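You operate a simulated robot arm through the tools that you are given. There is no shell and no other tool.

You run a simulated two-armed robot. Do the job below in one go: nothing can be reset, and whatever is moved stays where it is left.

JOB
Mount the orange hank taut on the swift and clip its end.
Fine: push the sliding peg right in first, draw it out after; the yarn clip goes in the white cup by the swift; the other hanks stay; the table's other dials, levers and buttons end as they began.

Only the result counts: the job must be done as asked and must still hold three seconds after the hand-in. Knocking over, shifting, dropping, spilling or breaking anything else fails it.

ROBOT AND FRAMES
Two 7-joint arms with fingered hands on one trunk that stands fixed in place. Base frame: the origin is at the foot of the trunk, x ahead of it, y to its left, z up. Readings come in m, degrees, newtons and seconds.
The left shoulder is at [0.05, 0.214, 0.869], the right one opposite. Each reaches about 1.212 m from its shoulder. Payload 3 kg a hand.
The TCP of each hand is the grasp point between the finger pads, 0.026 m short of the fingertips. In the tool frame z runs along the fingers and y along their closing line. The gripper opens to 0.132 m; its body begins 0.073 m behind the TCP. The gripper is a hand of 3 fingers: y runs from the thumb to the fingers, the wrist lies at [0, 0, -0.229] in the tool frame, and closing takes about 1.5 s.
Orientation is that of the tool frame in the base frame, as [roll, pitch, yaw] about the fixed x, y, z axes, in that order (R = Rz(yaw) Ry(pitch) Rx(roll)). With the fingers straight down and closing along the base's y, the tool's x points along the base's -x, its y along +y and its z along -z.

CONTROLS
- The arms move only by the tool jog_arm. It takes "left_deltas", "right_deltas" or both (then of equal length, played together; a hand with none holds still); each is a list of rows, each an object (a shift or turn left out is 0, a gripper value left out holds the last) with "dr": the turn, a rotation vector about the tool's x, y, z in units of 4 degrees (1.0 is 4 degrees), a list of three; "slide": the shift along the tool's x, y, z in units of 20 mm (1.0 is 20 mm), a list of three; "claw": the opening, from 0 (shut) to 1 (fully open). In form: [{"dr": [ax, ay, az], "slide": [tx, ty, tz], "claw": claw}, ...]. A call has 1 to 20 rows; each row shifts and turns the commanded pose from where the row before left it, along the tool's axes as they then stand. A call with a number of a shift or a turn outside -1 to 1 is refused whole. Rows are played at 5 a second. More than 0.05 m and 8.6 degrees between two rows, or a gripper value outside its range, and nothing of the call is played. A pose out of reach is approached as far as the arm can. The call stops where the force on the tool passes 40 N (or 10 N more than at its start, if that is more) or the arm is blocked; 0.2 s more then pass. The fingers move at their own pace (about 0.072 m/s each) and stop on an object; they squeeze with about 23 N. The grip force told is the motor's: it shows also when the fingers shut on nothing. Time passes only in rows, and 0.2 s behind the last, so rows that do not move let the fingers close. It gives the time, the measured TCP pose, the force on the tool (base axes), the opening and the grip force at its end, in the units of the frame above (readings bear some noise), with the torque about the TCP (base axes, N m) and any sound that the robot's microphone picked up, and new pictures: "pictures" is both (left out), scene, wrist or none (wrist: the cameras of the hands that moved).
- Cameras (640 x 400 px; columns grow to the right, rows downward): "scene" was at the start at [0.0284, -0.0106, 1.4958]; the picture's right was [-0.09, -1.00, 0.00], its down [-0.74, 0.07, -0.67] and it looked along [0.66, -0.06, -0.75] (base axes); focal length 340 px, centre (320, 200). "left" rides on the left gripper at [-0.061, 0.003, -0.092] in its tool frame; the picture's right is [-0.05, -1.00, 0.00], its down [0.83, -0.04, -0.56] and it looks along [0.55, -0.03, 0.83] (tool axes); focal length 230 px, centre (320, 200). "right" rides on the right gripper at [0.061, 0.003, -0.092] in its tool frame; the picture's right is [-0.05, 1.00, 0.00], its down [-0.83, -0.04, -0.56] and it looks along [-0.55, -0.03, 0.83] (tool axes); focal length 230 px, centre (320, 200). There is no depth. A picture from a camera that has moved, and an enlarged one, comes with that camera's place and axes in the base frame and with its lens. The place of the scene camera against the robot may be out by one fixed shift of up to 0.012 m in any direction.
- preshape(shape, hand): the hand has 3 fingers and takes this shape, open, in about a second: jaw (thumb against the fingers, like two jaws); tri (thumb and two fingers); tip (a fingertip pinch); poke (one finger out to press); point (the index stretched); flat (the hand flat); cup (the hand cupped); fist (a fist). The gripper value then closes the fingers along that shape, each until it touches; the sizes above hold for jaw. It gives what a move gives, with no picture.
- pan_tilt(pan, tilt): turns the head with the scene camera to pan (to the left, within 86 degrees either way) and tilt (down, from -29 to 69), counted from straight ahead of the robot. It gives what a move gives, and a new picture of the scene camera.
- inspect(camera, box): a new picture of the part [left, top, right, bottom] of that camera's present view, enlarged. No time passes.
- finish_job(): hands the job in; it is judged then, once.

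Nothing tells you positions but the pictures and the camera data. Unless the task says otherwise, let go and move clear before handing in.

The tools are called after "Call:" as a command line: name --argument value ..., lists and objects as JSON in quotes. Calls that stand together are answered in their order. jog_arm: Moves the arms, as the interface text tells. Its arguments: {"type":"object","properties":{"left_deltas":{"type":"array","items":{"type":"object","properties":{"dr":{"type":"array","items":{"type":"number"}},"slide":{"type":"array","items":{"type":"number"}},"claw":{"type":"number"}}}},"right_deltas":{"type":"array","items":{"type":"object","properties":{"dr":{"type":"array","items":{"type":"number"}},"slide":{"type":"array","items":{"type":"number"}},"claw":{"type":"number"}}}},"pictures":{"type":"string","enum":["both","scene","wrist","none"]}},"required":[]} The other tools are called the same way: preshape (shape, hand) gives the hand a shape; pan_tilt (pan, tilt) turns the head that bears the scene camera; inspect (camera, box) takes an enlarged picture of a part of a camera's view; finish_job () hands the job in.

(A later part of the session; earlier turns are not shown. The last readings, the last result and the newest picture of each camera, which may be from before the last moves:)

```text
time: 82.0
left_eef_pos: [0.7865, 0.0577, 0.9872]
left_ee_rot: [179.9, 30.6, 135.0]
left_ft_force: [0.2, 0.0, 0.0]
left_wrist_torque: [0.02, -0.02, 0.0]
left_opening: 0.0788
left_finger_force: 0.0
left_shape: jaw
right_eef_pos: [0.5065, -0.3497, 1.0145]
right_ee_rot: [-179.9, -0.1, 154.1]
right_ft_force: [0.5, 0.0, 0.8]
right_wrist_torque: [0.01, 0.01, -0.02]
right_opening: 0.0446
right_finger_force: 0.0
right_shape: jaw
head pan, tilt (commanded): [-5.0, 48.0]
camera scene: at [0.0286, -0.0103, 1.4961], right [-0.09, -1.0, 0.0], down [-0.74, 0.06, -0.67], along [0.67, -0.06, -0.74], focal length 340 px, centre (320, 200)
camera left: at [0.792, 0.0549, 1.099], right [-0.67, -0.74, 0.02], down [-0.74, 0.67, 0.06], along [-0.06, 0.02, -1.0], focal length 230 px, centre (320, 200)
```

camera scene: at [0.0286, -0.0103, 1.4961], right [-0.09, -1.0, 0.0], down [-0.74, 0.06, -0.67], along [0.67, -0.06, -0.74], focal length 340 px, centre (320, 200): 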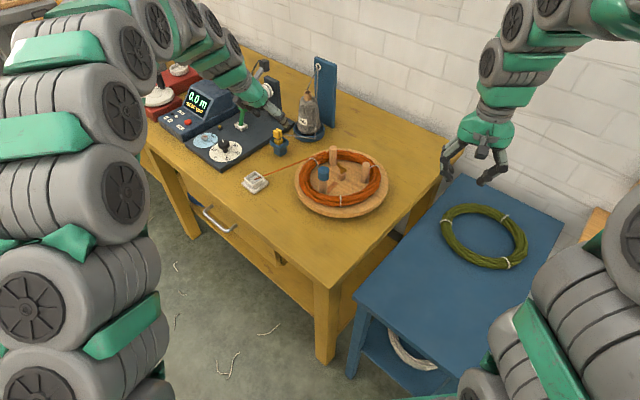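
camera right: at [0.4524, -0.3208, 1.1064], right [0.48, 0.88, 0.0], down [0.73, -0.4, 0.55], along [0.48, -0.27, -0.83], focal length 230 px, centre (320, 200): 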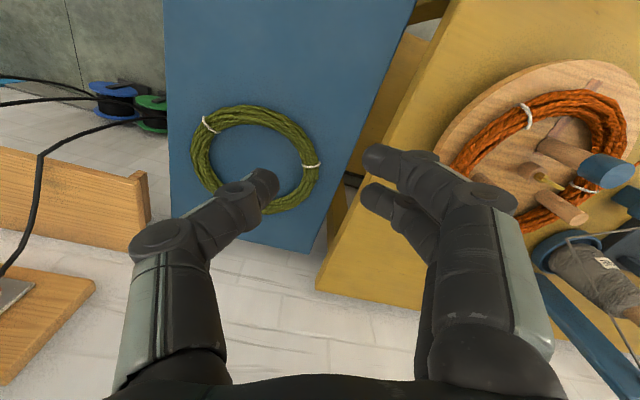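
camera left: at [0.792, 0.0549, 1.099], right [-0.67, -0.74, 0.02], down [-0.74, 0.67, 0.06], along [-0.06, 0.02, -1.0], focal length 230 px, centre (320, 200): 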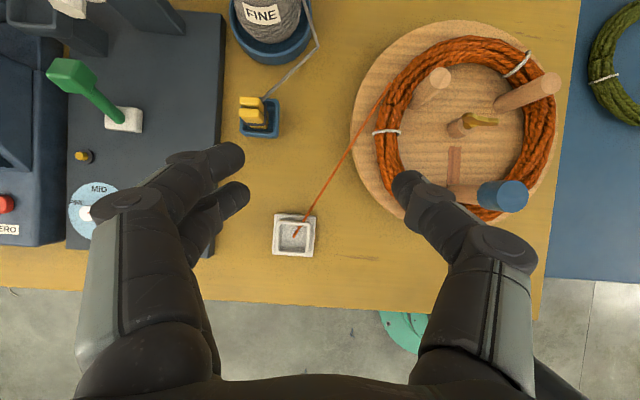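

This is a good top view. I'll enlarge the clip and the cup.

Call:
inspect --camera "left" --box '[210, 60, 330, 150]'

Call:
inspect --camera "left" --box '[250, 190, 350, 270]'

```text
4.44 times, centred on (270, 105) of left
camera zoom: at [0.792, 0.0549, 1.099], right [-0.67, -0.74, 0.02], down [-0.74, 0.67, 0.06], along [-0.06, 0.02, -1.0], focal length 1022 px, centre (542, 622)
```

zoom: 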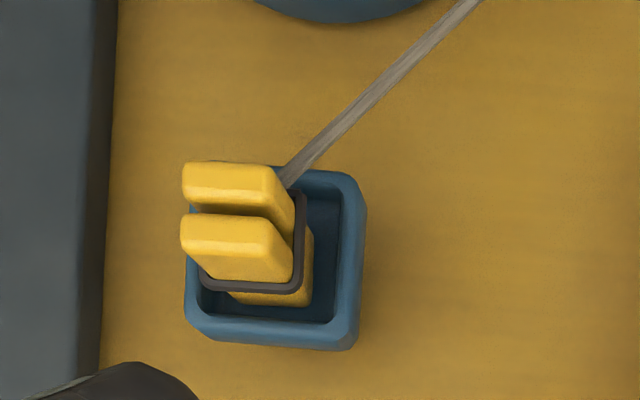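

```text
5.00 times, centred on (300, 230) of left
camera zoom: at [0.792, 0.0549, 1.099], right [-0.67, -0.74, 0.02], down [-0.74, 0.67, 0.06], along [-0.06, 0.02, -1.0], focal length 1150 px, centre (420, 50)
```

zoom: 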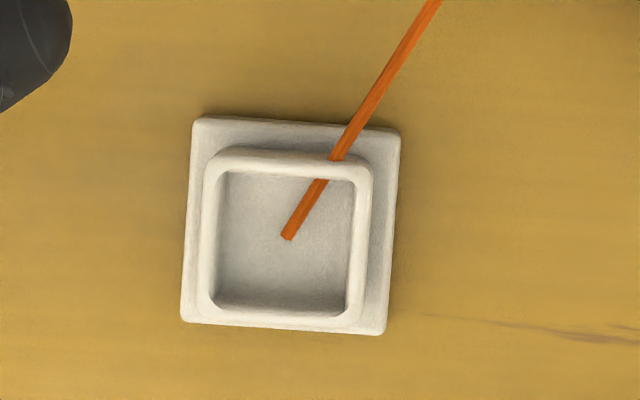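

Clip top measured at (0.894, 0.048, 0.865), cup centre at (0.761, 0.119). I'll move to the pre-grasp point along the tilted approach.

Call:
jog_arm --left_deltas '[{"slide": [0, 0.865, 0.5], "claw": 0.5}, {"slide": [0, 0.865, 0.8]}, {"slide": [0, 0.865, 0.9]}, {"slide": [0, 0.865, 0.9]}]'

Call:
inspect --camera "left" --box '[230, 80, 410, 200]'

```text
time: 83.0
left_eef_pos: [0.855, 0.0822, 0.933]
left_ee_rot: [-179.9, 30.4, 135.1]
left_ft_force: [0.4, -0.2, 0.1]
left_wrist_torque: [0.01, 0.01, 0.0]
left_opening: 0.0667
left_finger_force: 0.1
left_shape: jaw
right_eef_pos: [0.5062, -0.3502, 1.0144]
right_ee_rot: [-180.0, 0.0, 154.1]
right_ft_force: [-0.6, -0.1, 0.4]
right_wrist_torque: [0.04, 0.03, 0.02]
right_opening: 0.0445
right_finger_force: 0.0
right_shape: jaw
head pan, tilt (commanded): [-5.0, 48.0]
camera scene: at [0.0286, -0.0103, 1.4961], right [-0.09, -1.0, 0.0], down [-0.74, 0.06, -0.67], along [0.67, -0.06, -0.74], focal length 340 px, centre (320, 200)
camera left: at [0.8611, 0.0801, 1.044], right [-0.67, -0.74, 0.03], down [-0.74, 0.67, 0.06], along [-0.06, 0.02, -1.0], focal length 230 px, centre (320, 200)
```

scene: 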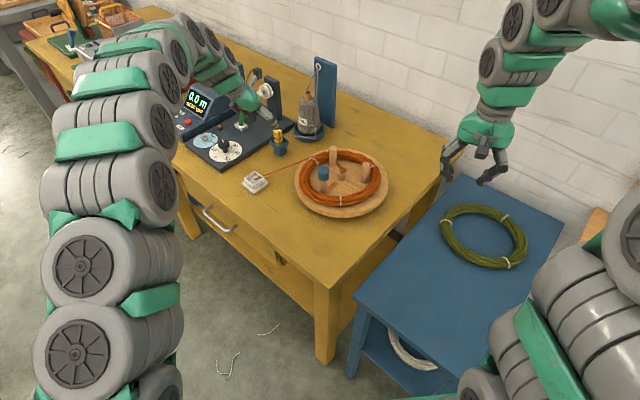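
left: 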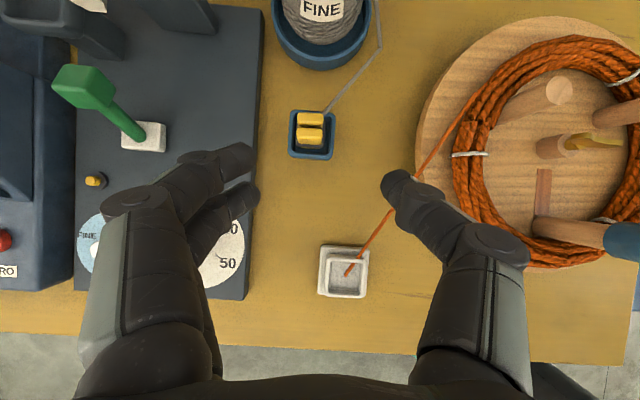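

```text
3.33 times, centred on (320, 140) of left
camera zoom: at [0.8611, 0.0801, 1.044], right [-0.67, -0.74, 0.03], down [-0.74, 0.67, 0.06], along [-0.06, 0.02, -1.0], focal length 767 px, centre (320, 400)
```

zoom: 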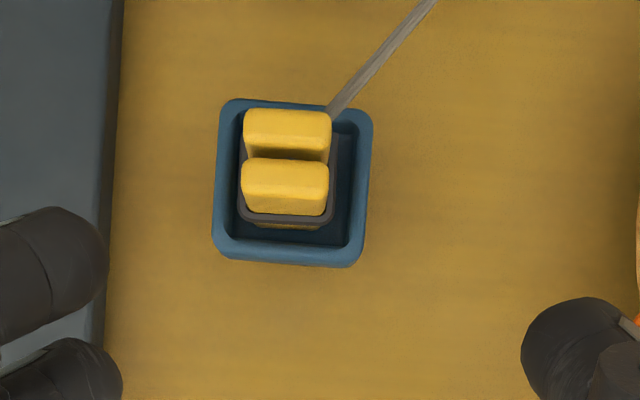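

Refined: clip axis about (0.900, 0.047), top z 0.852, holder rim z 0.806. I'll advance along the approach and check again before gripping.

Call:
jog_arm --left_deltas '[{"slide": [0, 0.35, 0.9], "claw": 0.5}, {"slide": [0, 0, 0.9]}, {"slide": [0, 0, 0.9]}, {"slide": [0, 0, 0.8]}]' --pictures "wrist"

Call:
inspect --camera "left" --box '[200, 90, 440, 240]'

```text
time: 84.0
left_eef_pos: [0.8865, 0.065, 0.8744]
left_ee_rot: [179.9, 30.5, 135.0]
left_ft_force: [-0.7, 0.1, 0.5]
left_wrist_torque: [0.0, 0.03, 0.0]
left_opening: 0.0662
left_finger_force: 0.0
left_shape: jaw
right_eef_pos: [0.5066, -0.3495, 1.0136]
right_ee_rot: [-179.9, -0.1, 154.1]
right_ft_force: [0.7, 0.0, 0.9]
right_wrist_torque: [-0.03, 0.02, 0.01]
right_opening: 0.0443
right_finger_force: 0.1
right_shape: jaw
head pan, tilt (commanded): [-5.0, 48.0]
camera left: at [0.8919, 0.062, 0.9854], right [-0.67, -0.74, 0.02], down [-0.74, 0.67, 0.06], along [-0.06, 0.02, -1.0], focal length 230 px, centre (320, 200)
```

left: 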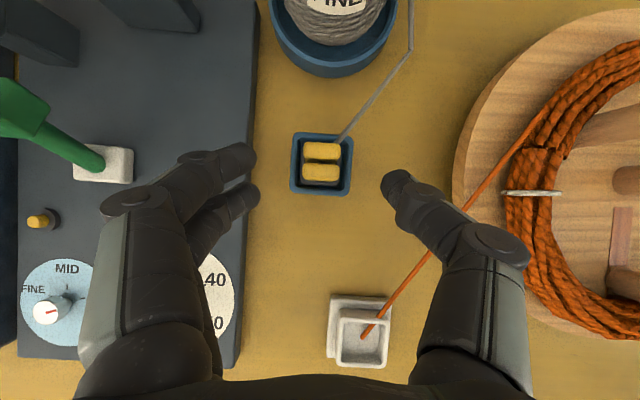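

```text
2.67 times, centred on (320, 165) of left
camera zoom: at [0.8919, 0.062, 0.9854], right [-0.67, -0.74, 0.02], down [-0.74, 0.67, 0.06], along [-0.06, 0.02, -1.0], focal length 614 px, centre (320, 293)
```

zoom: 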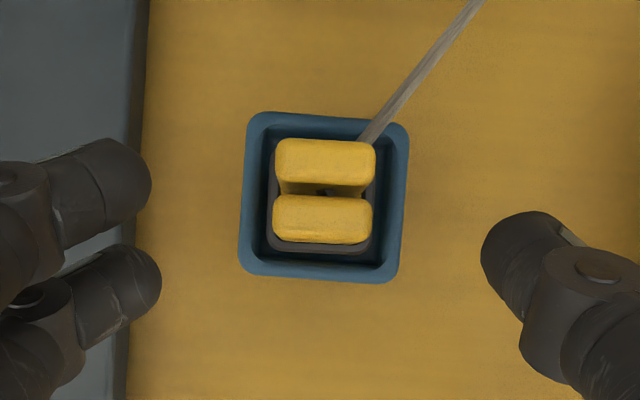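

The clip is centred between the fingers. I'll go down the last 4 cm and close gently.

Call:
jog_arm --left_deltas '[{"slide": [0, -0.05, 0.7], "claw": 0.5}, {"slide": [0, -0.05, 0.7]}, {"slide": [0, 0, 0.7]}, {}]' --pictures "wrist"

Call:
inspect --camera "left" --box '[200, 90, 440, 240]'

Call:
inspect --camera "scene" --box '[225, 80, 325, 200]'

```text
time: 85.0
left_eef_pos: [0.8995, 0.0473, 0.8372]
left_ee_rot: [-180.0, 30.4, 135.1]
left_ft_force: [0.0, -0.6, 0.1]
left_wrist_torque: [0.02, 0.01, 0.02]
left_opening: 0.0664
left_finger_force: 0.0
left_shape: jaw
right_eef_pos: [0.5051, -0.3498, 1.0136]
right_ee_rot: [-179.9, -0.1, 154.0]
right_ft_force: [0.5, -0.6, -0.2]
right_wrist_torque: [0.03, -0.01, 0.02]
right_opening: 0.0444
right_finger_force: 0.1
right_shape: jaw
head pan, tilt (commanded): [-5.0, 48.0]
camera left: at [0.9058, 0.0452, 0.9485], right [-0.67, -0.74, 0.03], down [-0.74, 0.67, 0.06], along [-0.06, 0.02, -1.0], focal length 230 px, centre (320, 200)
```

left: 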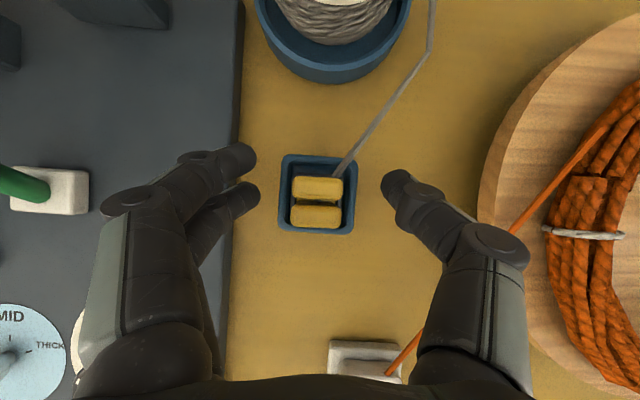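

```text
2.67 times, centred on (320, 165) of left
camera zoom: at [0.9058, 0.0452, 0.9485], right [-0.67, -0.74, 0.03], down [-0.74, 0.67, 0.06], along [-0.06, 0.02, -1.0], focal length 614 px, centre (320, 293)
```

zoom: 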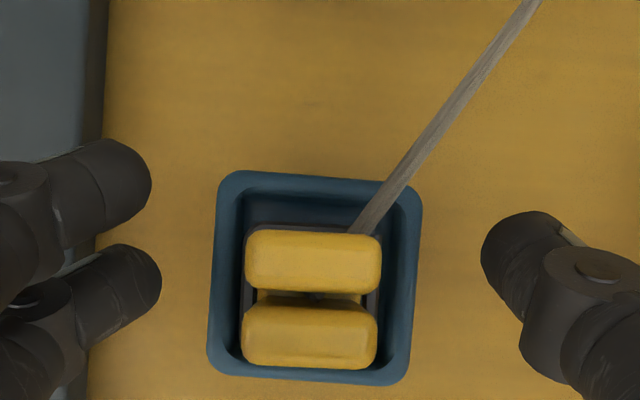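

```text
3.33 times, centred on (275, 140) of scene
camera zoom: at [0.0286, -0.0103, 1.4961], right [-0.09, -1.0, 0.0], down [-0.74, 0.06, -0.67], along [0.67, -0.06, -0.74], focal length 1134 px, centre (470, 400)
```

zoom: 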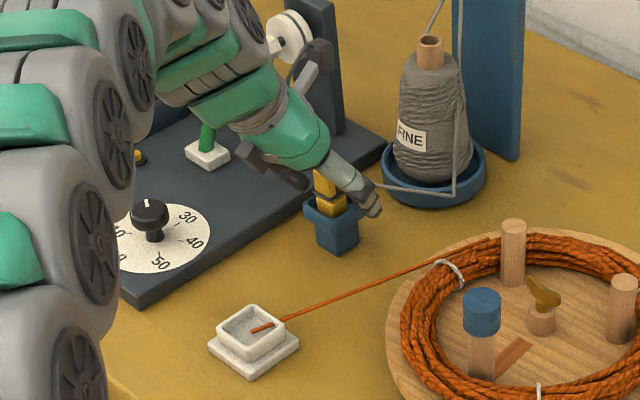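

Nearly right; I'll shift the hand 7 mm toward the front so that both fingers meet the clip, then close.

Call:
jog_arm --left_deltas '[{"slide": [0.32, -0.1, -0.19], "claw": 0.5}, {"claw": 0}, {"claw": 0}, {"claw": 0}, {"claw": 0}, {"claw": 0}, {"claw": 0}, {"claw": 0}]' --pictures "wrist"

Call:
inspect --camera "left" --box '[200, 90, 440, 240]'

```text
time: 86.8
left_eef_pos: [0.8939, 0.0506, 0.8389]
left_ee_rot: [179.9, 30.6, 135.0]
left_ft_force: [-1.4, -1.3, 12.9]
left_wrist_torque: [0.25, -0.24, -0.23]
left_opening: 0.0229
left_finger_force: 22.5
left_shape: jaw
right_eef_pos: [0.5063, -0.3508, 1.0147]
right_ee_rot: [-179.9, -0.1, 154.1]
right_ft_force: [0.0, 0.3, 1.1]
right_wrist_torque: [-0.01, -0.03, -0.03]
right_opening: 0.0444
right_finger_force: 0.0
right_shape: jaw
head pan, tilt (commanded): [-5.0, 48.0]
camera left: at [0.8994, 0.0485, 0.9494], right [-0.67, -0.74, 0.02], down [-0.74, 0.67, 0.06], along [-0.06, 0.02, -1.0], focal length 230 px, centre (320, 200)
```

left: 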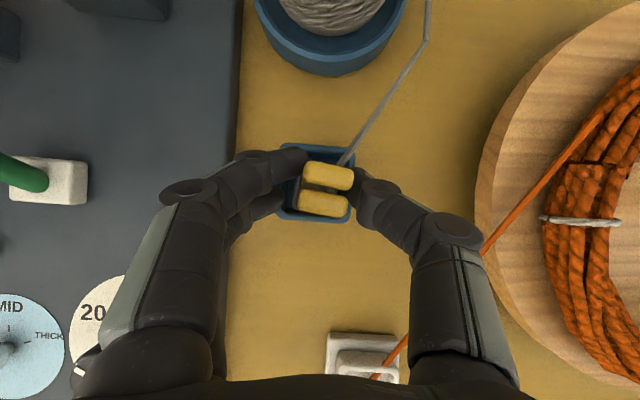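

```text
2.67 times, centred on (320, 165) of left
camera zoom: at [0.8994, 0.0485, 0.9494], right [-0.67, -0.74, 0.02], down [-0.74, 0.67, 0.06], along [-0.06, 0.02, -1.0], focal length 614 px, centre (320, 293)
```

zoom: 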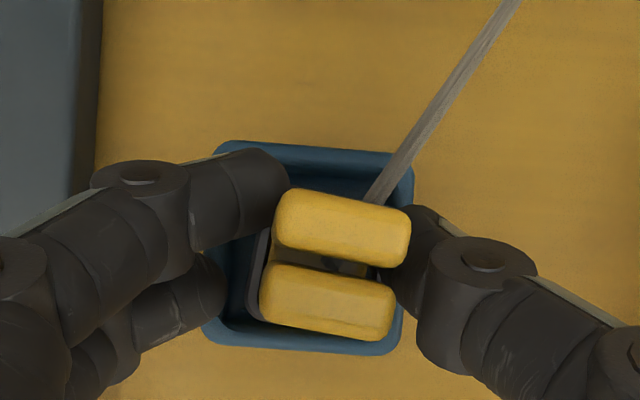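

The clip is held (23 N). I'll lift it straight up out of the holder.

Call:
jog_arm --left_deltas '[{"slide": [-0.255, 0, -0.43], "claw": 0}, {"slide": [-0.255, 0, -0.43]}, {"slide": [-0.255, 0, -0.43]}, {"slide": [-0.255, 0, -0.43]}, {"slide": [-0.255, 0, -0.43]}, {"slide": [-0.255, 0, -0.43]}]'

Call:
inspect --camera "scene" --box '[225, 80, 325, 200]'

Call:
inspect --camera "left" --box '[200, 90, 440, 240]'

```text
time: 88.2
left_eef_pos: [0.8952, 0.0504, 0.8964]
left_ee_rot: [179.8, 30.5, 135.1]
left_ft_force: [0.6, 0.4, 0.1]
left_wrist_torque: [-0.01, -0.01, 0.03]
left_opening: 0.0198
left_finger_force: 23.5
left_shape: jaw
right_eef_pos: [0.507, -0.3502, 1.0143]
right_ee_rot: [-179.9, -0.2, 154.1]
right_ft_force: [0.7, 0.8, 0.1]
right_wrist_torque: [0.0, 0.0, -0.01]
right_opening: 0.0444
right_finger_force: 0.1
right_shape: jaw
head pan, tilt (commanded): [-5.0, 48.0]
camera scene: at [0.0286, -0.0103, 1.4961], right [-0.09, -1.0, 0.0], down [-0.74, 0.06, -0.67], along [0.67, -0.06, -0.74], focal length 340 px, centre (320, 200)
camera left: at [0.9003, 0.0478, 1.0071], right [-0.67, -0.74, 0.03], down [-0.74, 0.67, 0.06], along [-0.06, 0.02, -1.0], focal length 230 px, centre (320, 200)
```

scene: 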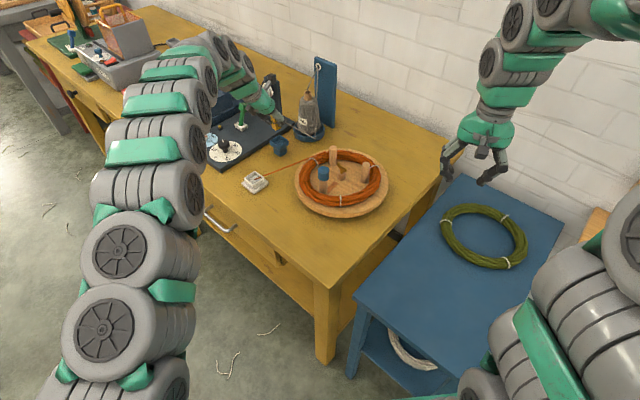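
left: 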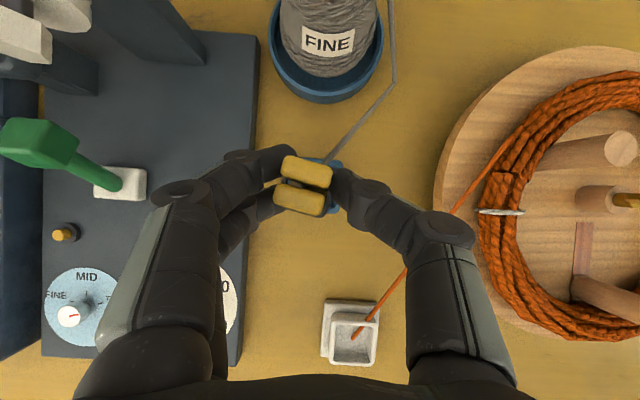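

```text
3.33 times, centred on (275, 140) of scene
camera zoom: at [0.0286, -0.0103, 1.4961], right [-0.09, -1.0, 0.0], down [-0.74, 0.06, -0.67], along [0.67, -0.06, -0.74], focal length 1134 px, centre (470, 400)
```

zoom: 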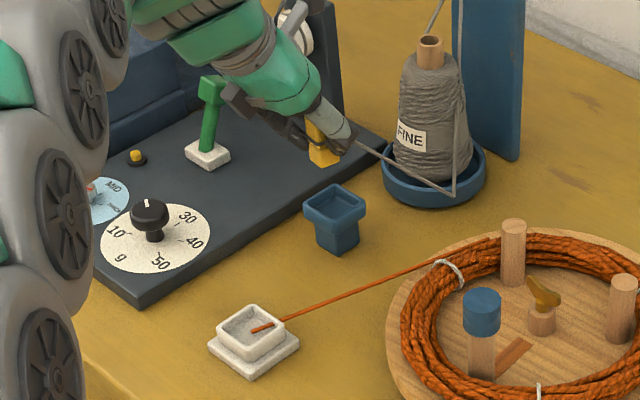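

```text
2.67 times, centred on (320, 165) of left
camera zoom: at [0.9003, 0.0478, 1.0071], right [-0.67, -0.74, 0.03], down [-0.74, 0.67, 0.06], along [-0.06, 0.02, -1.0], focal length 614 px, centre (320, 293)
```

zoom: 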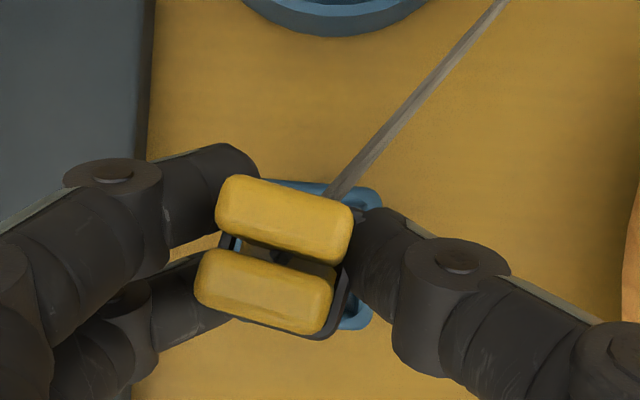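

The clip is out of its holder, with its grey thread still on it. I'll turn the hand 15° to square the clip with the cup, and carry it over at the same height.

Call:
jog_arm --left_deltas '[{"dr": [-0.477, 0, -0.807], "claw": 0}, {"dr": [-0.477, 0, -0.807]}, {"dr": [-0.477, 0, -0.807]}, {"dr": [-0.477, 0, -0.807]}, {"slide": [0.837, -0.062, -0.529]}, {"slide": [0.837, -0.062, -0.529]}, {"slide": [0.837, -0.062, -0.529]}, {"slide": [0.837, -0.062, -0.529]}, {"slide": [0.837, -0.062, -0.529]}, {"slide": [0.837, -0.062, -0.529]}, {"slide": [0.837, -0.062, -0.529]}, {"slide": [0.837, -0.062, -0.529]}]'

Call:
inspect --camera "left" --box '[200, 90, 440, 240]'

Call:
inspect --camera "scene" --box '[205, 100, 325, 220]'

```text
time: 90.8
left_eef_pos: [0.7501, 0.1213, 0.9006]
left_ee_rot: [179.8, 30.4, 150.0]
left_ft_force: [1.2, 0.1, -0.3]
left_wrist_torque: [0.01, -0.01, 0.03]
left_opening: 0.0197
left_finger_force: 22.8
left_shape: jaw
right_eef_pos: [0.506, -0.35, 1.0148]
right_ee_rot: [-179.9, -0.1, 154.1]
right_ft_force: [-0.5, 0.7, -0.1]
right_wrist_torque: [-0.02, -0.02, -0.02]
right_opening: 0.0444
right_finger_force: 0.2
right_shape: jaw
head pan, tilt (commanded): [-5.0, 48.0]
camera scene: at [0.0286, -0.0103, 1.4961], right [-0.09, -1.0, 0.0], down [-0.74, 0.06, -0.67], along [0.67, -0.06, -0.74], focal length 340 px, centre (320, 200)
camera left: at [0.7568, 0.1208, 1.0122], right [-0.46, -0.89, 0.03], down [-0.89, 0.46, 0.06], along [-0.06, 0.0, -1.0], focal length 230 px, centre (320, 200)
```

scene: 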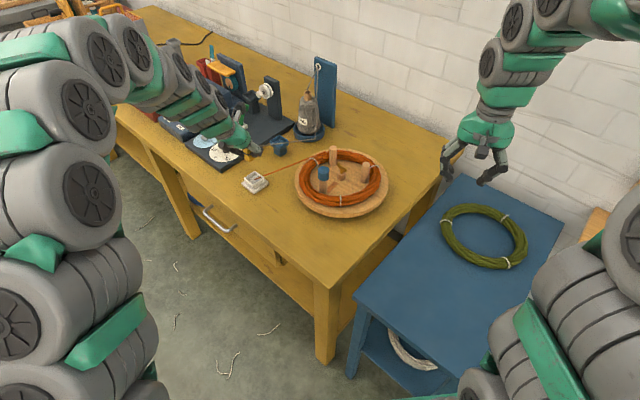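
left: 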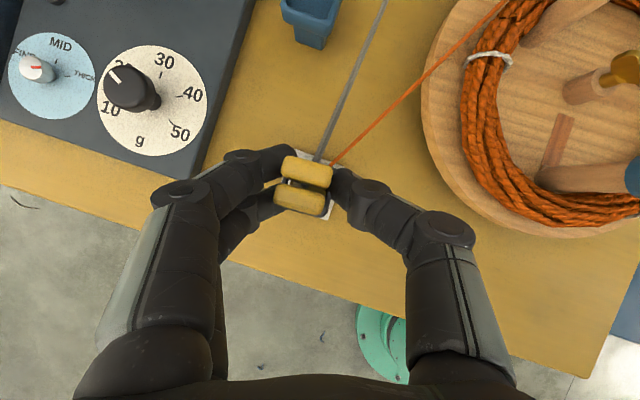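

```text
2.67 times, centred on (320, 165) of left
camera zoom: at [0.7568, 0.1208, 1.0122], right [-0.46, -0.89, 0.03], down [-0.89, 0.46, 0.06], along [-0.06, 0.0, -1.0], focal length 614 px, centre (320, 293)
```

zoom: 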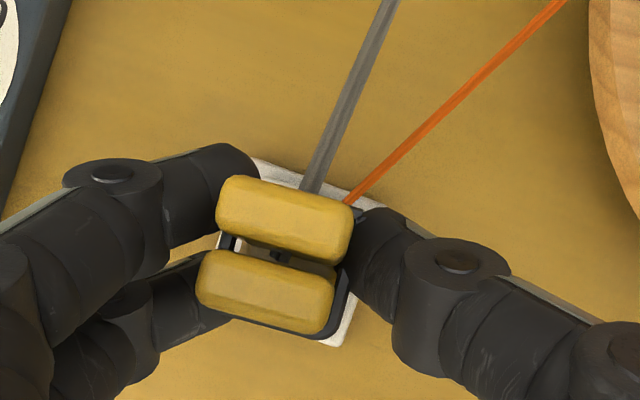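

```text
3.33 times, centred on (265, 160) of scene
camera zoom: at [0.0286, -0.0103, 1.4961], right [-0.09, -1.0, 0.0], down [-0.74, 0.06, -0.67], along [0.67, -0.06, -0.74], focal length 1134 px, centre (503, 333)
```

zoom: 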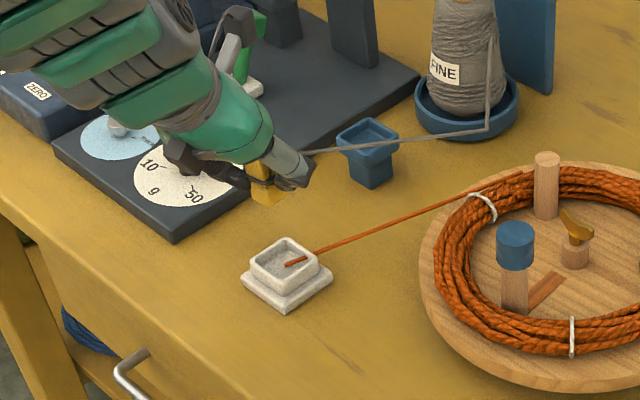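

The clip is above the cup and lined up with it. I'll zoom in to check the offset before lowering.

Call:
inspect --camera "left" --box '[265, 135, 355, 235]'

Call:
inspect --camera "scene" --box '[235, 140, 285, 200]'

```text
4.00 times, centred on (310, 185) of left
camera zoom: at [0.7568, 0.1208, 1.0122], right [-0.46, -0.89, 0.03], down [-0.89, 0.46, 0.06], along [-0.06, 0.0, -1.0], focal length 920 px, centre (360, 260)
```

zoom: 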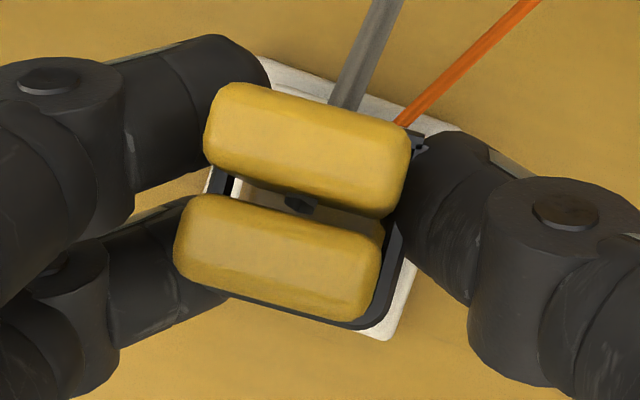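

```text
6.67 times, centred on (260, 170) of scene
camera zoom: at [0.0286, -0.0103, 1.4961], right [-0.09, -1.0, 0.0], down [-0.74, 0.06, -0.67], along [0.67, -0.06, -0.74], focal length 2268 px, centre (720, 400)
```

zoom: 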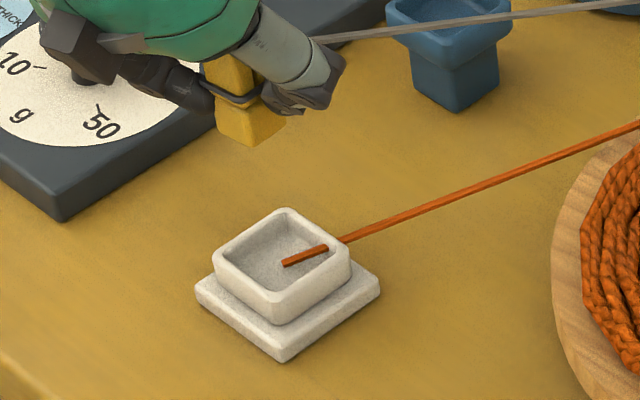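

Offsets are within 3 mm. I'll trim slightly and lower 5 cm, then look again from the scene camera.

Call:
jog_arm --left_deltas '[{"slide": [-0.28, -0.06, 0.43], "claw": 0}, {"slide": [0.25, 0, 0.43]}, {"slide": [0.25, 0, 0.43]}, {"slide": [0.25, 0, 0.43]}, {"slide": [0.25, 0, 0.43]}, {"slide": [0.25, 0, 0.43]}]' --pictures "none"

Call:
inspect --camera "scene" --box '[235, 140, 285, 200]'

Call:
inspect --camera "left" --box '[265, 135, 355, 235]'

```text
time: 92.2
left_eef_pos: [0.7606, 0.1161, 0.846]
left_ee_rot: [179.8, 30.6, 150.2]
left_ft_force: [0.0, 0.5, -0.7]
left_wrist_torque: [0.01, 0.0, -0.02]
left_opening: 0.0199
left_finger_force: 23.2
left_shape: jaw
right_eef_pos: [0.5056, -0.3494, 1.0139]
right_ee_rot: [-179.9, -0.1, 154.2]
right_ft_force: [-1.1, -0.4, 0.0]
right_wrist_torque: [0.01, 0.01, 0.0]
right_opening: 0.0443
right_finger_force: 0.1
right_shape: jaw
head pan, tilt (commanded): [-5.0, 48.0]
```

```text
6.67 times, centred on (260, 170) of scene
camera zoom: at [0.0286, -0.0103, 1.4961], right [-0.09, -1.0, 0.0], down [-0.74, 0.06, -0.67], along [0.67, -0.06, -0.74], focal length 2268 px, centre (720, 400)
```

zoom: 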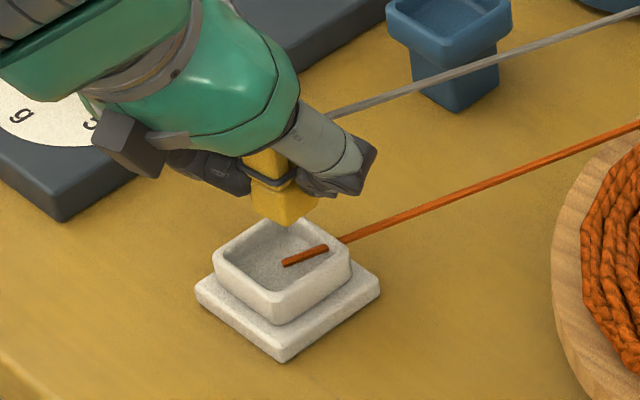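

```text
4.00 times, centred on (310, 185) of left
camera zoom: at [0.7661, 0.115, 0.9579], right [-0.46, -0.89, 0.03], down [-0.89, 0.46, 0.06], along [-0.06, 0.0, -1.0], focal length 920 px, centre (360, 260)
```

zoom: 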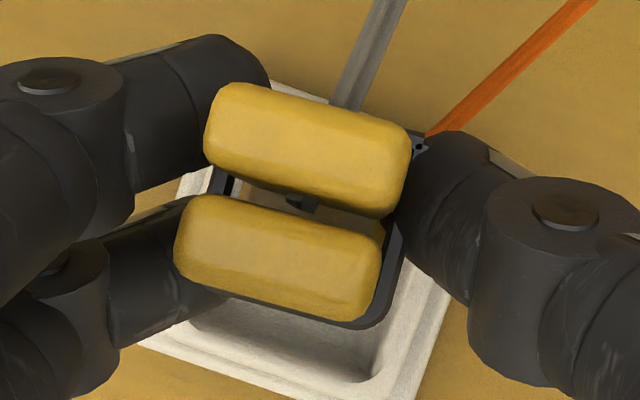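

My trim overshot by about 9 mm toward the back. I'll correct that sideways before going lower.

Call:
jog_arm --left_deltas '[{"slide": [0.395, -0.09, -0.23], "claw": 0}, {}]' --pictures "none"

Call:
inspect --camera "scene" --box '[235, 140, 285, 200]'

Call:
inspect --camera "left" --box '[255, 125, 375, 245]'

```text
time: 92.8
left_eef_pos: [0.7519, 0.1195, 0.8477]
left_ee_rot: [179.9, 30.5, 150.1]
left_ft_force: [0.9, 0.0, -0.8]
left_wrist_torque: [0.03, -0.02, -0.01]
left_opening: 0.02
left_finger_force: 22.8
left_shape: jaw
right_eef_pos: [0.5048, -0.3496, 1.0139]
right_ee_rot: [-179.9, -0.2, 154.1]
right_ft_force: [0.3, -0.5, -0.1]
right_wrist_torque: [0.02, 0.02, 0.05]
right_opening: 0.0446
right_finger_force: 0.1
right_shape: jaw
head pan, tilt (commanded): [-5.0, 48.0]
```

```text
6.67 times, centred on (260, 170) of scene
camera zoom: at [0.0286, -0.0103, 1.4961], right [-0.09, -1.0, 0.0], down [-0.74, 0.06, -0.67], along [0.67, -0.06, -0.74], focal length 2268 px, centre (720, 400)
```

zoom: 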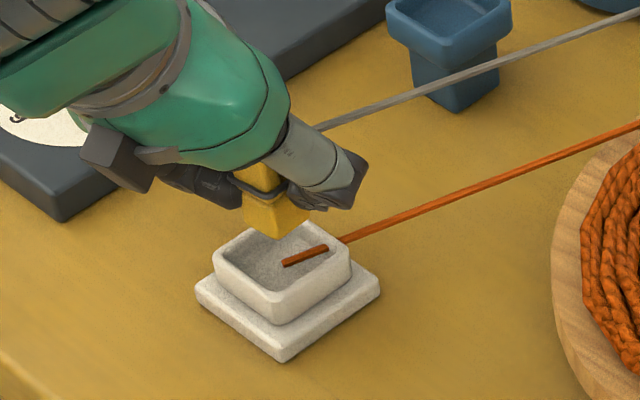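

```text
3.33 times, centred on (315, 185) of left
camera zoom: at [0.7577, 0.1182, 0.9583], right [-0.46, -0.89, 0.02], down [-0.89, 0.46, 0.06], along [-0.06, 0.0, -1.0], focal length 767 px, centre (337, 250)
```

zoom: 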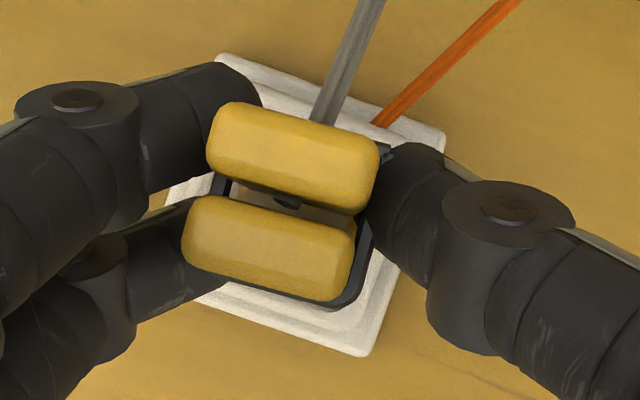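

The clip is now centred over the cup, its foot about 25 mm above the rim. I'll lower 33 mm so that it enters the cup with the fingertips still above the rim.

Call:
jog_arm --left_deltas '[{"slide": [0.254, 0, 0.43], "claw": 0}, {"slide": [0.254, 0, 0.43]}, {"slide": [0.127, 0, 0.215]}, {"slide": [0.1, 0, 0.17]}, {"slide": [0.1, 0, 0.17]}, {}]' --pictures "none"

Call:
inspect --camera "scene" --box '[235, 140, 285, 200]'

Call:
inspect --camera "left" --box '[255, 125, 375, 245]'

```text
time: 94.2
left_eef_pos: [0.7499, 0.1194, 0.8139]
left_ee_rot: [180.0, 30.6, 150.0]
left_ft_force: [-2.2, -1.0, 11.1]
left_wrist_torque: [-0.09, -0.09, -0.01]
left_opening: 0.0204
left_finger_force: 23.4
left_shape: jaw
right_eef_pos: [0.506, -0.3496, 1.0143]
right_ee_rot: [-179.9, -0.2, 154.1]
right_ft_force: [-0.8, 0.1, -0.9]
right_wrist_torque: [0.01, 0.02, -0.03]
right_opening: 0.0446
right_finger_force: 0.0
right_shape: jaw
head pan, tilt (commanded): [-5.0, 48.0]
```

```text
6.67 times, centred on (260, 170) of scene
camera zoom: at [0.0284, -0.0103, 1.4961], right [-0.09, -1.0, 0.0], down [-0.74, 0.06, -0.67], along [0.67, -0.06, -0.74], focal length 2268 px, centre (720, 400)
```

zoom: 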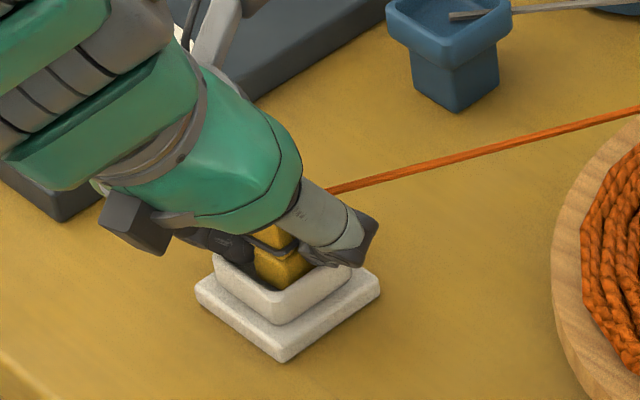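

```text
3.33 times, centred on (315, 185) of left
camera zoom: at [0.7569, 0.118, 0.9261], right [-0.46, -0.89, 0.02], down [-0.89, 0.46, 0.06], along [-0.06, 0.0, -1.0], focal length 767 px, centre (337, 250)
```

zoom: 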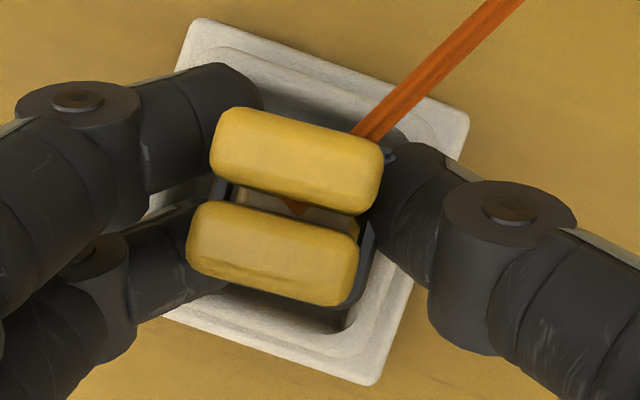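

The clip is now in the cup, the orange end has attached to it, and the grey end dropped back into the blue holder. I'll open slowly and check that the clip stays.

Call:
jog_arm --left_deltas '[{"claw": 0.18}, {"claw": 0.22}, {"claw": 0.27}, {"claw": 0.32}, {"claw": 0.38}, {"claw": 0.42}, {"claw": 0.42}, {"claw": 0.42}]' --pictures "none"

Call:
inspect --camera "scene" --box '[235, 140, 285, 200]'

Call:
inspect --camera "left" --box '[220, 105, 420, 245]'

```text
time: 96.0
left_eef_pos: [0.7501, 0.1183, 0.8145]
left_ee_rot: [179.8, 30.5, 150.1]
left_ft_force: [-2.9, -5.5, 2.7]
left_wrist_torque: [-0.05, 0.05, 0.01]
left_opening: 0.0513
left_finger_force: 0.1
left_shape: jaw
right_eef_pos: [0.5058, -0.3497, 1.014]
right_ee_rot: [-179.9, -0.2, 154.2]
right_ft_force: [-0.3, 0.2, -0.4]
right_wrist_torque: [-0.01, -0.02, 0.02]
right_opening: 0.0447
right_finger_force: 0.1
right_shape: jaw
head pan, tilt (commanded): [-5.0, 48.0]
```

```text
6.67 times, centred on (260, 170) of scene
camera zoom: at [0.0285, -0.0103, 1.4961], right [-0.09, -1.0, 0.0], down [-0.74, 0.06, -0.67], along [0.67, -0.06, -0.74], focal length 2268 px, centre (720, 400)
```

zoom: 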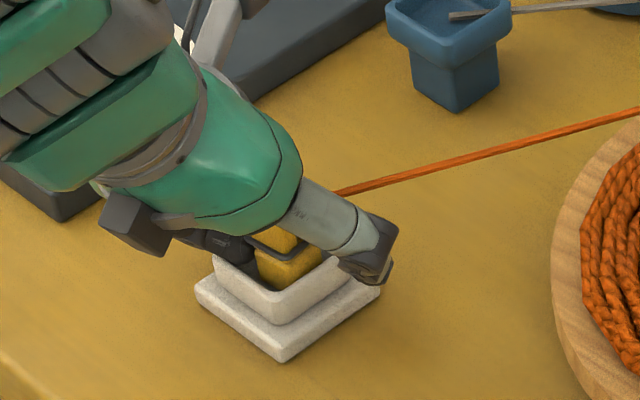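

```text
2.86 times, centred on (320, 175) of left
camera zoom: at [0.7567, 0.1179, 0.9255], right [-0.46, -0.89, 0.03], down [-0.89, 0.46, 0.06], along [-0.06, 0.0, -1.0], focal length 657 px, centre (320, 271)
```

zoom: 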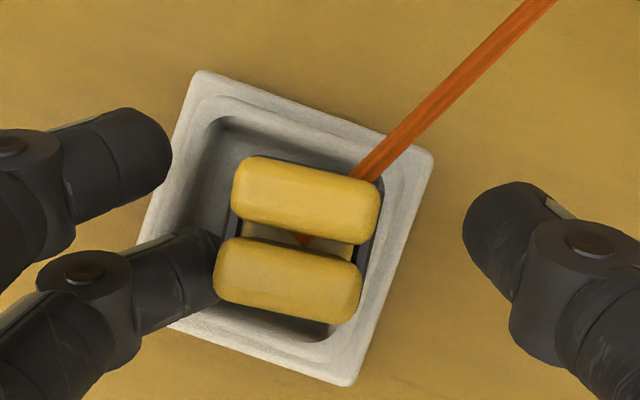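

The clip stands in the cup; one finger rests against the cup's inner wall. I'll ease the opening to unload it, then lift straight up.

Call:
jog_arm --left_deltas '[{"claw": 0.34}, {"claw": 0.3}, {"claw": 0.3}]' --pictures "none"

Call:
inspect --camera "left" --box '[220, 105, 420, 245]'

```text
time: 96.8
left_eef_pos: [0.7511, 0.1198, 0.8137]
left_ee_rot: [180.0, 30.5, 150.1]
left_ft_force: [-1.2, -1.1, 4.4]
left_wrist_torque: [0.05, 0.0, 0.03]
left_opening: 0.039
left_finger_force: 0.1
left_shape: jaw
right_eef_pos: [0.505, -0.3494, 1.0144]
right_ee_rot: [-179.9, -0.1, 154.1]
right_ft_force: [0.4, -0.3, -0.6]
right_wrist_torque: [0.01, 0.0, 0.01]
right_opening: 0.0443
right_finger_force: 0.0
right_shape: jaw
head pan, tilt (commanded): [-5.0, 48.0]
```

```text
2.86 times, centred on (320, 175) of left
camera zoom: at [0.7568, 0.1182, 0.9257], right [-0.46, -0.89, 0.02], down [-0.89, 0.46, 0.06], along [-0.06, 0.0, -1.0], focal length 657 px, centre (320, 271)
```

zoom: 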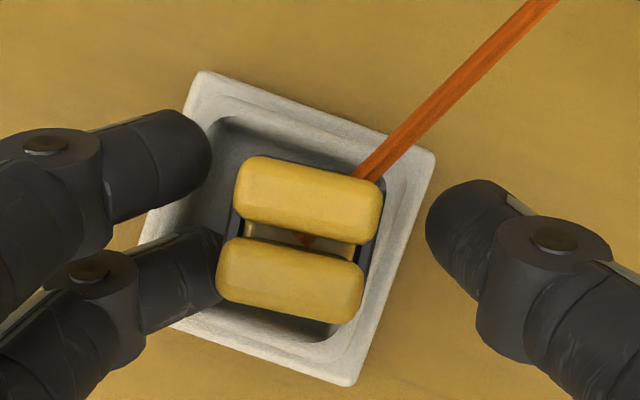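

Call:
jog_arm --left_deltas '[{"slide": [-0.127, 0, -0.215], "claw": 0.3}, {"slide": [-0.127, 0, -0.215]}, {"slide": [-0.254, 0, -0.43]}, {"slide": [-0.254, 0, -0.43]}]' --pictures "none"

Call:
inspect --camera "left" --box '[220, 105, 420, 245]'

Call:
inspect --camera "scene" --box '[225, 130, 325, 220]'

```text
time: 97.8
left_eef_pos: [0.7504, 0.1185, 0.8447]
left_ee_rot: [180.0, 30.6, 150.0]
left_ft_force: [-0.3, 0.1, 0.5]
left_wrist_torque: [0.01, 0.02, 0.01]
left_opening: 0.0396
left_finger_force: 0.1
left_shape: jaw
right_eef_pos: [0.5066, -0.3507, 1.0143]
right_ee_rot: [-179.9, -0.1, 154.1]
right_ft_force: [0.1, 0.4, -0.1]
right_wrist_torque: [0.01, -0.01, -0.02]
right_opening: 0.0446
right_finger_force: 0.0
right_shape: jaw
head pan, tilt (commanded): [-5.0, 48.0]
```

```text
2.86 times, centred on (320, 175) of left
camera zoom: at [0.7566, 0.1177, 0.9562], right [-0.46, -0.89, 0.03], down [-0.89, 0.46, 0.06], along [-0.06, 0.0, -1.0], focal length 657 px, centre (320, 271)
```

zoom: 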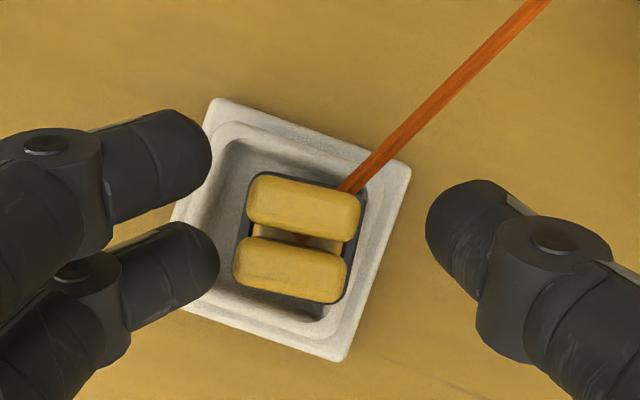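

```text
4.44 times, centred on (275, 175) of scene
camera zoom: at [0.0286, -0.0103, 1.4961], right [-0.09, -1.0, 0.0], down [-0.74, 0.06, -0.67], along [0.67, -0.06, -0.74], focal length 1512 px, centre (520, 311)
```

zoom: 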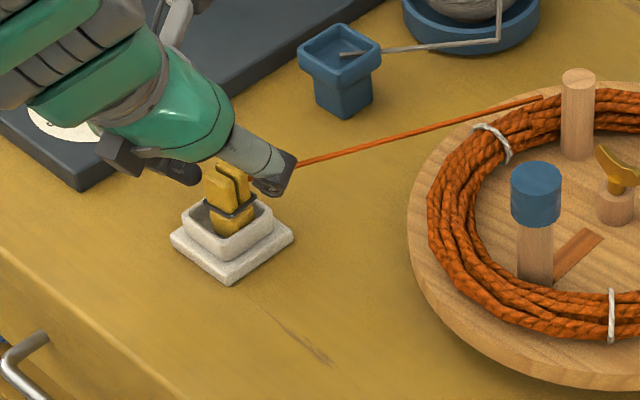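

The clip stands free in the cup with the orange end in it. I'll lift the left hand well clear and move it back toward the robot.

Call:
jog_arm --left_deltas '[{"slide": [-0.254, 0, -0.43], "claw": 0.3}, {"slide": [-0.254, 0, -0.43]}, {"slide": [-0.5, 0, -0.86]}, {"slide": [-0.5, 0, -0.86]}, {"slide": [-0.5, 0, -0.86]}, {"slide": [-0.5, 0, -0.86]}, {"slide": [-0.5, 0, -0.86]}, {"slide": [0, 0, -1]}, {"slide": [0, 0, -1]}, {"slide": [0, 0, -1]}, {"slide": [0, 0, -1]}]'

Call:
inspect --camera "scene" --box '[225, 110, 415, 230]'

Call:
inspect --camera "left" --box '[0, 0, 640, 300]'

```text
time: 100.2
left_eef_pos: [0.7154, 0.1387, 1.0342]
left_ee_rot: [179.9, 30.5, 150.1]
left_ft_force: [0.4, 0.9, 0.0]
left_wrist_torque: [-0.01, -0.01, 0.02]
left_opening: 0.0398
left_finger_force: 0.0
left_shape: jaw
right_eef_pos: [0.5063, -0.3498, 1.0142]
right_ee_rot: [-179.8, -0.1, 154.0]
right_ft_force: [0.1, 0.0, -1.1]
right_wrist_torque: [0.01, -0.02, 0.0]
right_opening: 0.0445
right_finger_force: 0.1
right_shape: jaw
head pan, tilt (commanded): [-5.0, 48.0]
camera scene: at [0.0286, -0.0103, 1.4961], right [-0.09, -1.0, 0.0], down [-0.74, 0.06, -0.67], along [0.67, -0.06, -0.74], focal length 340 px, centre (320, 200)
camera left: at [0.721, 0.1374, 1.146], right [-0.46, -0.89, 0.02], down [-0.89, 0.46, 0.06], along [-0.06, 0.0, -1.0], focal length 230 px, centre (320, 200)
```

scene: 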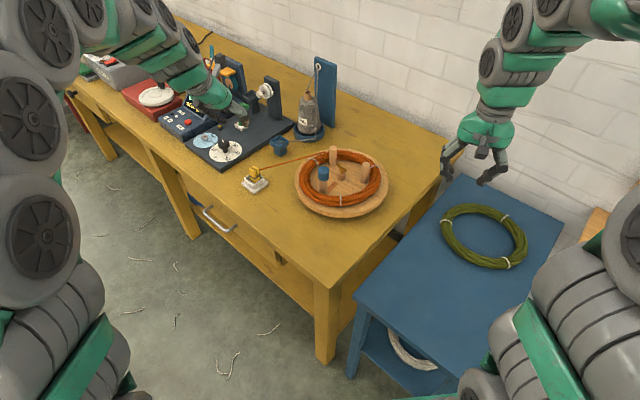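
left: 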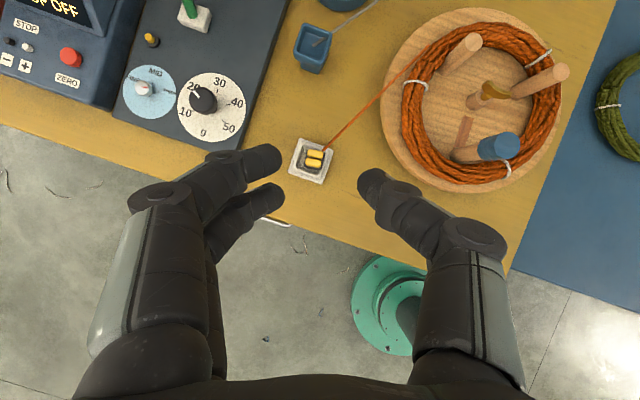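

```text
3.33 times, centred on (320, 170) of scene
camera zoom: at [0.0286, -0.0103, 1.4961], right [-0.09, -1.0, 0.0], down [-0.74, 0.06, -0.67], along [0.67, -0.06, -0.74], focal length 1134 px, centre (320, 300)
```

zoom: 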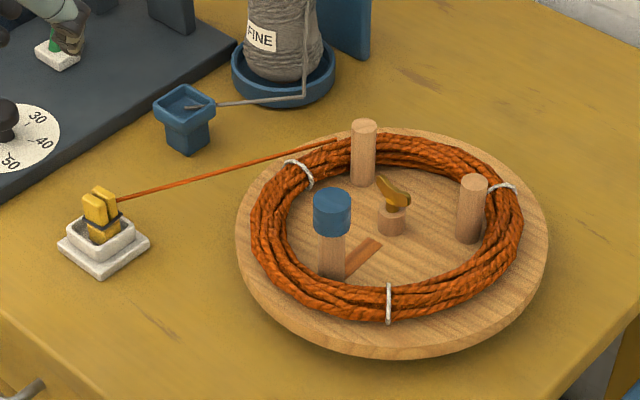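

```text
1.00 times, centred on (320, 150) of left (not enlarged: the box is as wide or as high as the picture)
camera zoom: at [0.721, 0.1374, 1.146], right [-0.46, -0.89, 0.02], down [-0.89, 0.46, 0.06], along [-0.06, 0.0, -1.0], focal length 230 px, centre (320, 250)
```

zoom: 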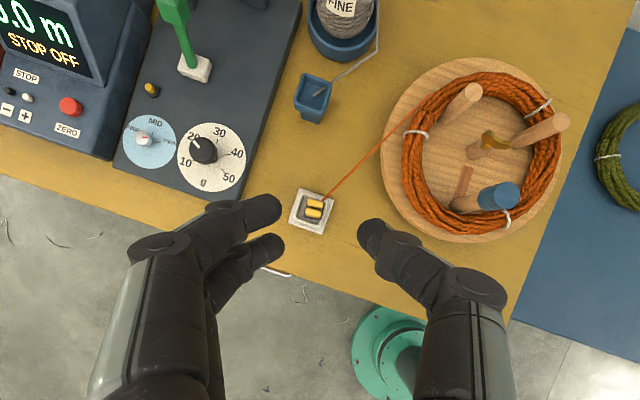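

Everything looks in place. I'll zoom in from both cameras to verify the tautness and that the dials are unchanged.

Call:
inspect --camera "left" --box '[370, 0, 570, 140]'

Call:
inspect --camera "scene" --box '[285, 135, 395, 220]'

Call:
inspect --camera "left" --box '[0, 0, 260, 150]'

```text
2.86 times, centred on (470, 70) of left
camera zoom: at [0.721, 0.1374, 1.146], right [-0.46, -0.89, 0.02], down [-0.89, 0.46, 0.06], along [-0.06, 0.0, -1.0], focal length 657 px, centre (-109, 571)
```

zoom: 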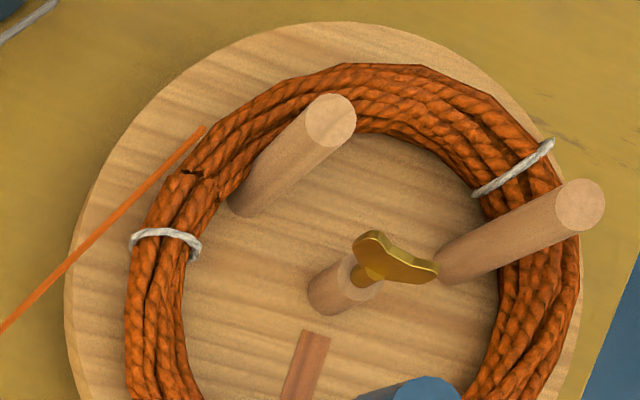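

```text
4.71 times, centred on (340, 178) of scene
camera zoom: at [0.0286, -0.0103, 1.4961], right [-0.09, -1.0, 0.0], down [-0.74, 0.06, -0.67], along [0.67, -0.06, -0.74], focal length 1601 px, centre (226, 306)
```

zoom: 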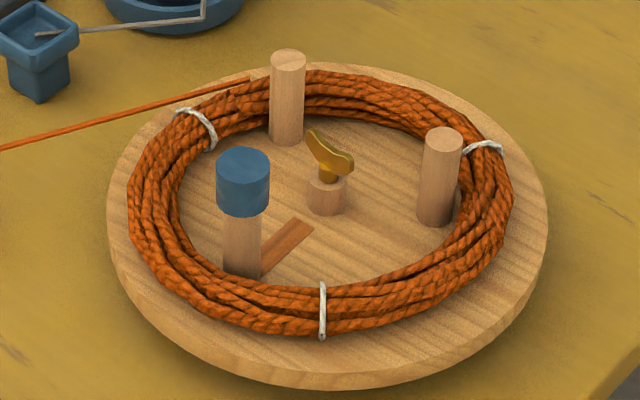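

```text
2.46 times, centred on (130, 75) of left
camera zoom: at [0.721, 0.1374, 1.146], right [-0.46, -0.89, 0.02], down [-0.89, 0.46, 0.06], along [-0.06, 0.0, -1.0], focal length 566 px, centre (788, 508)
```

zoom: 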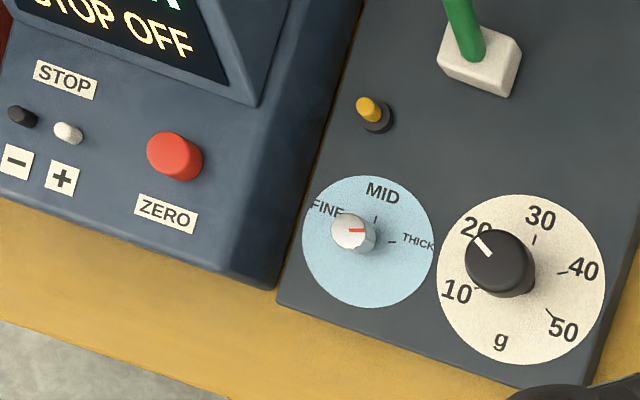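

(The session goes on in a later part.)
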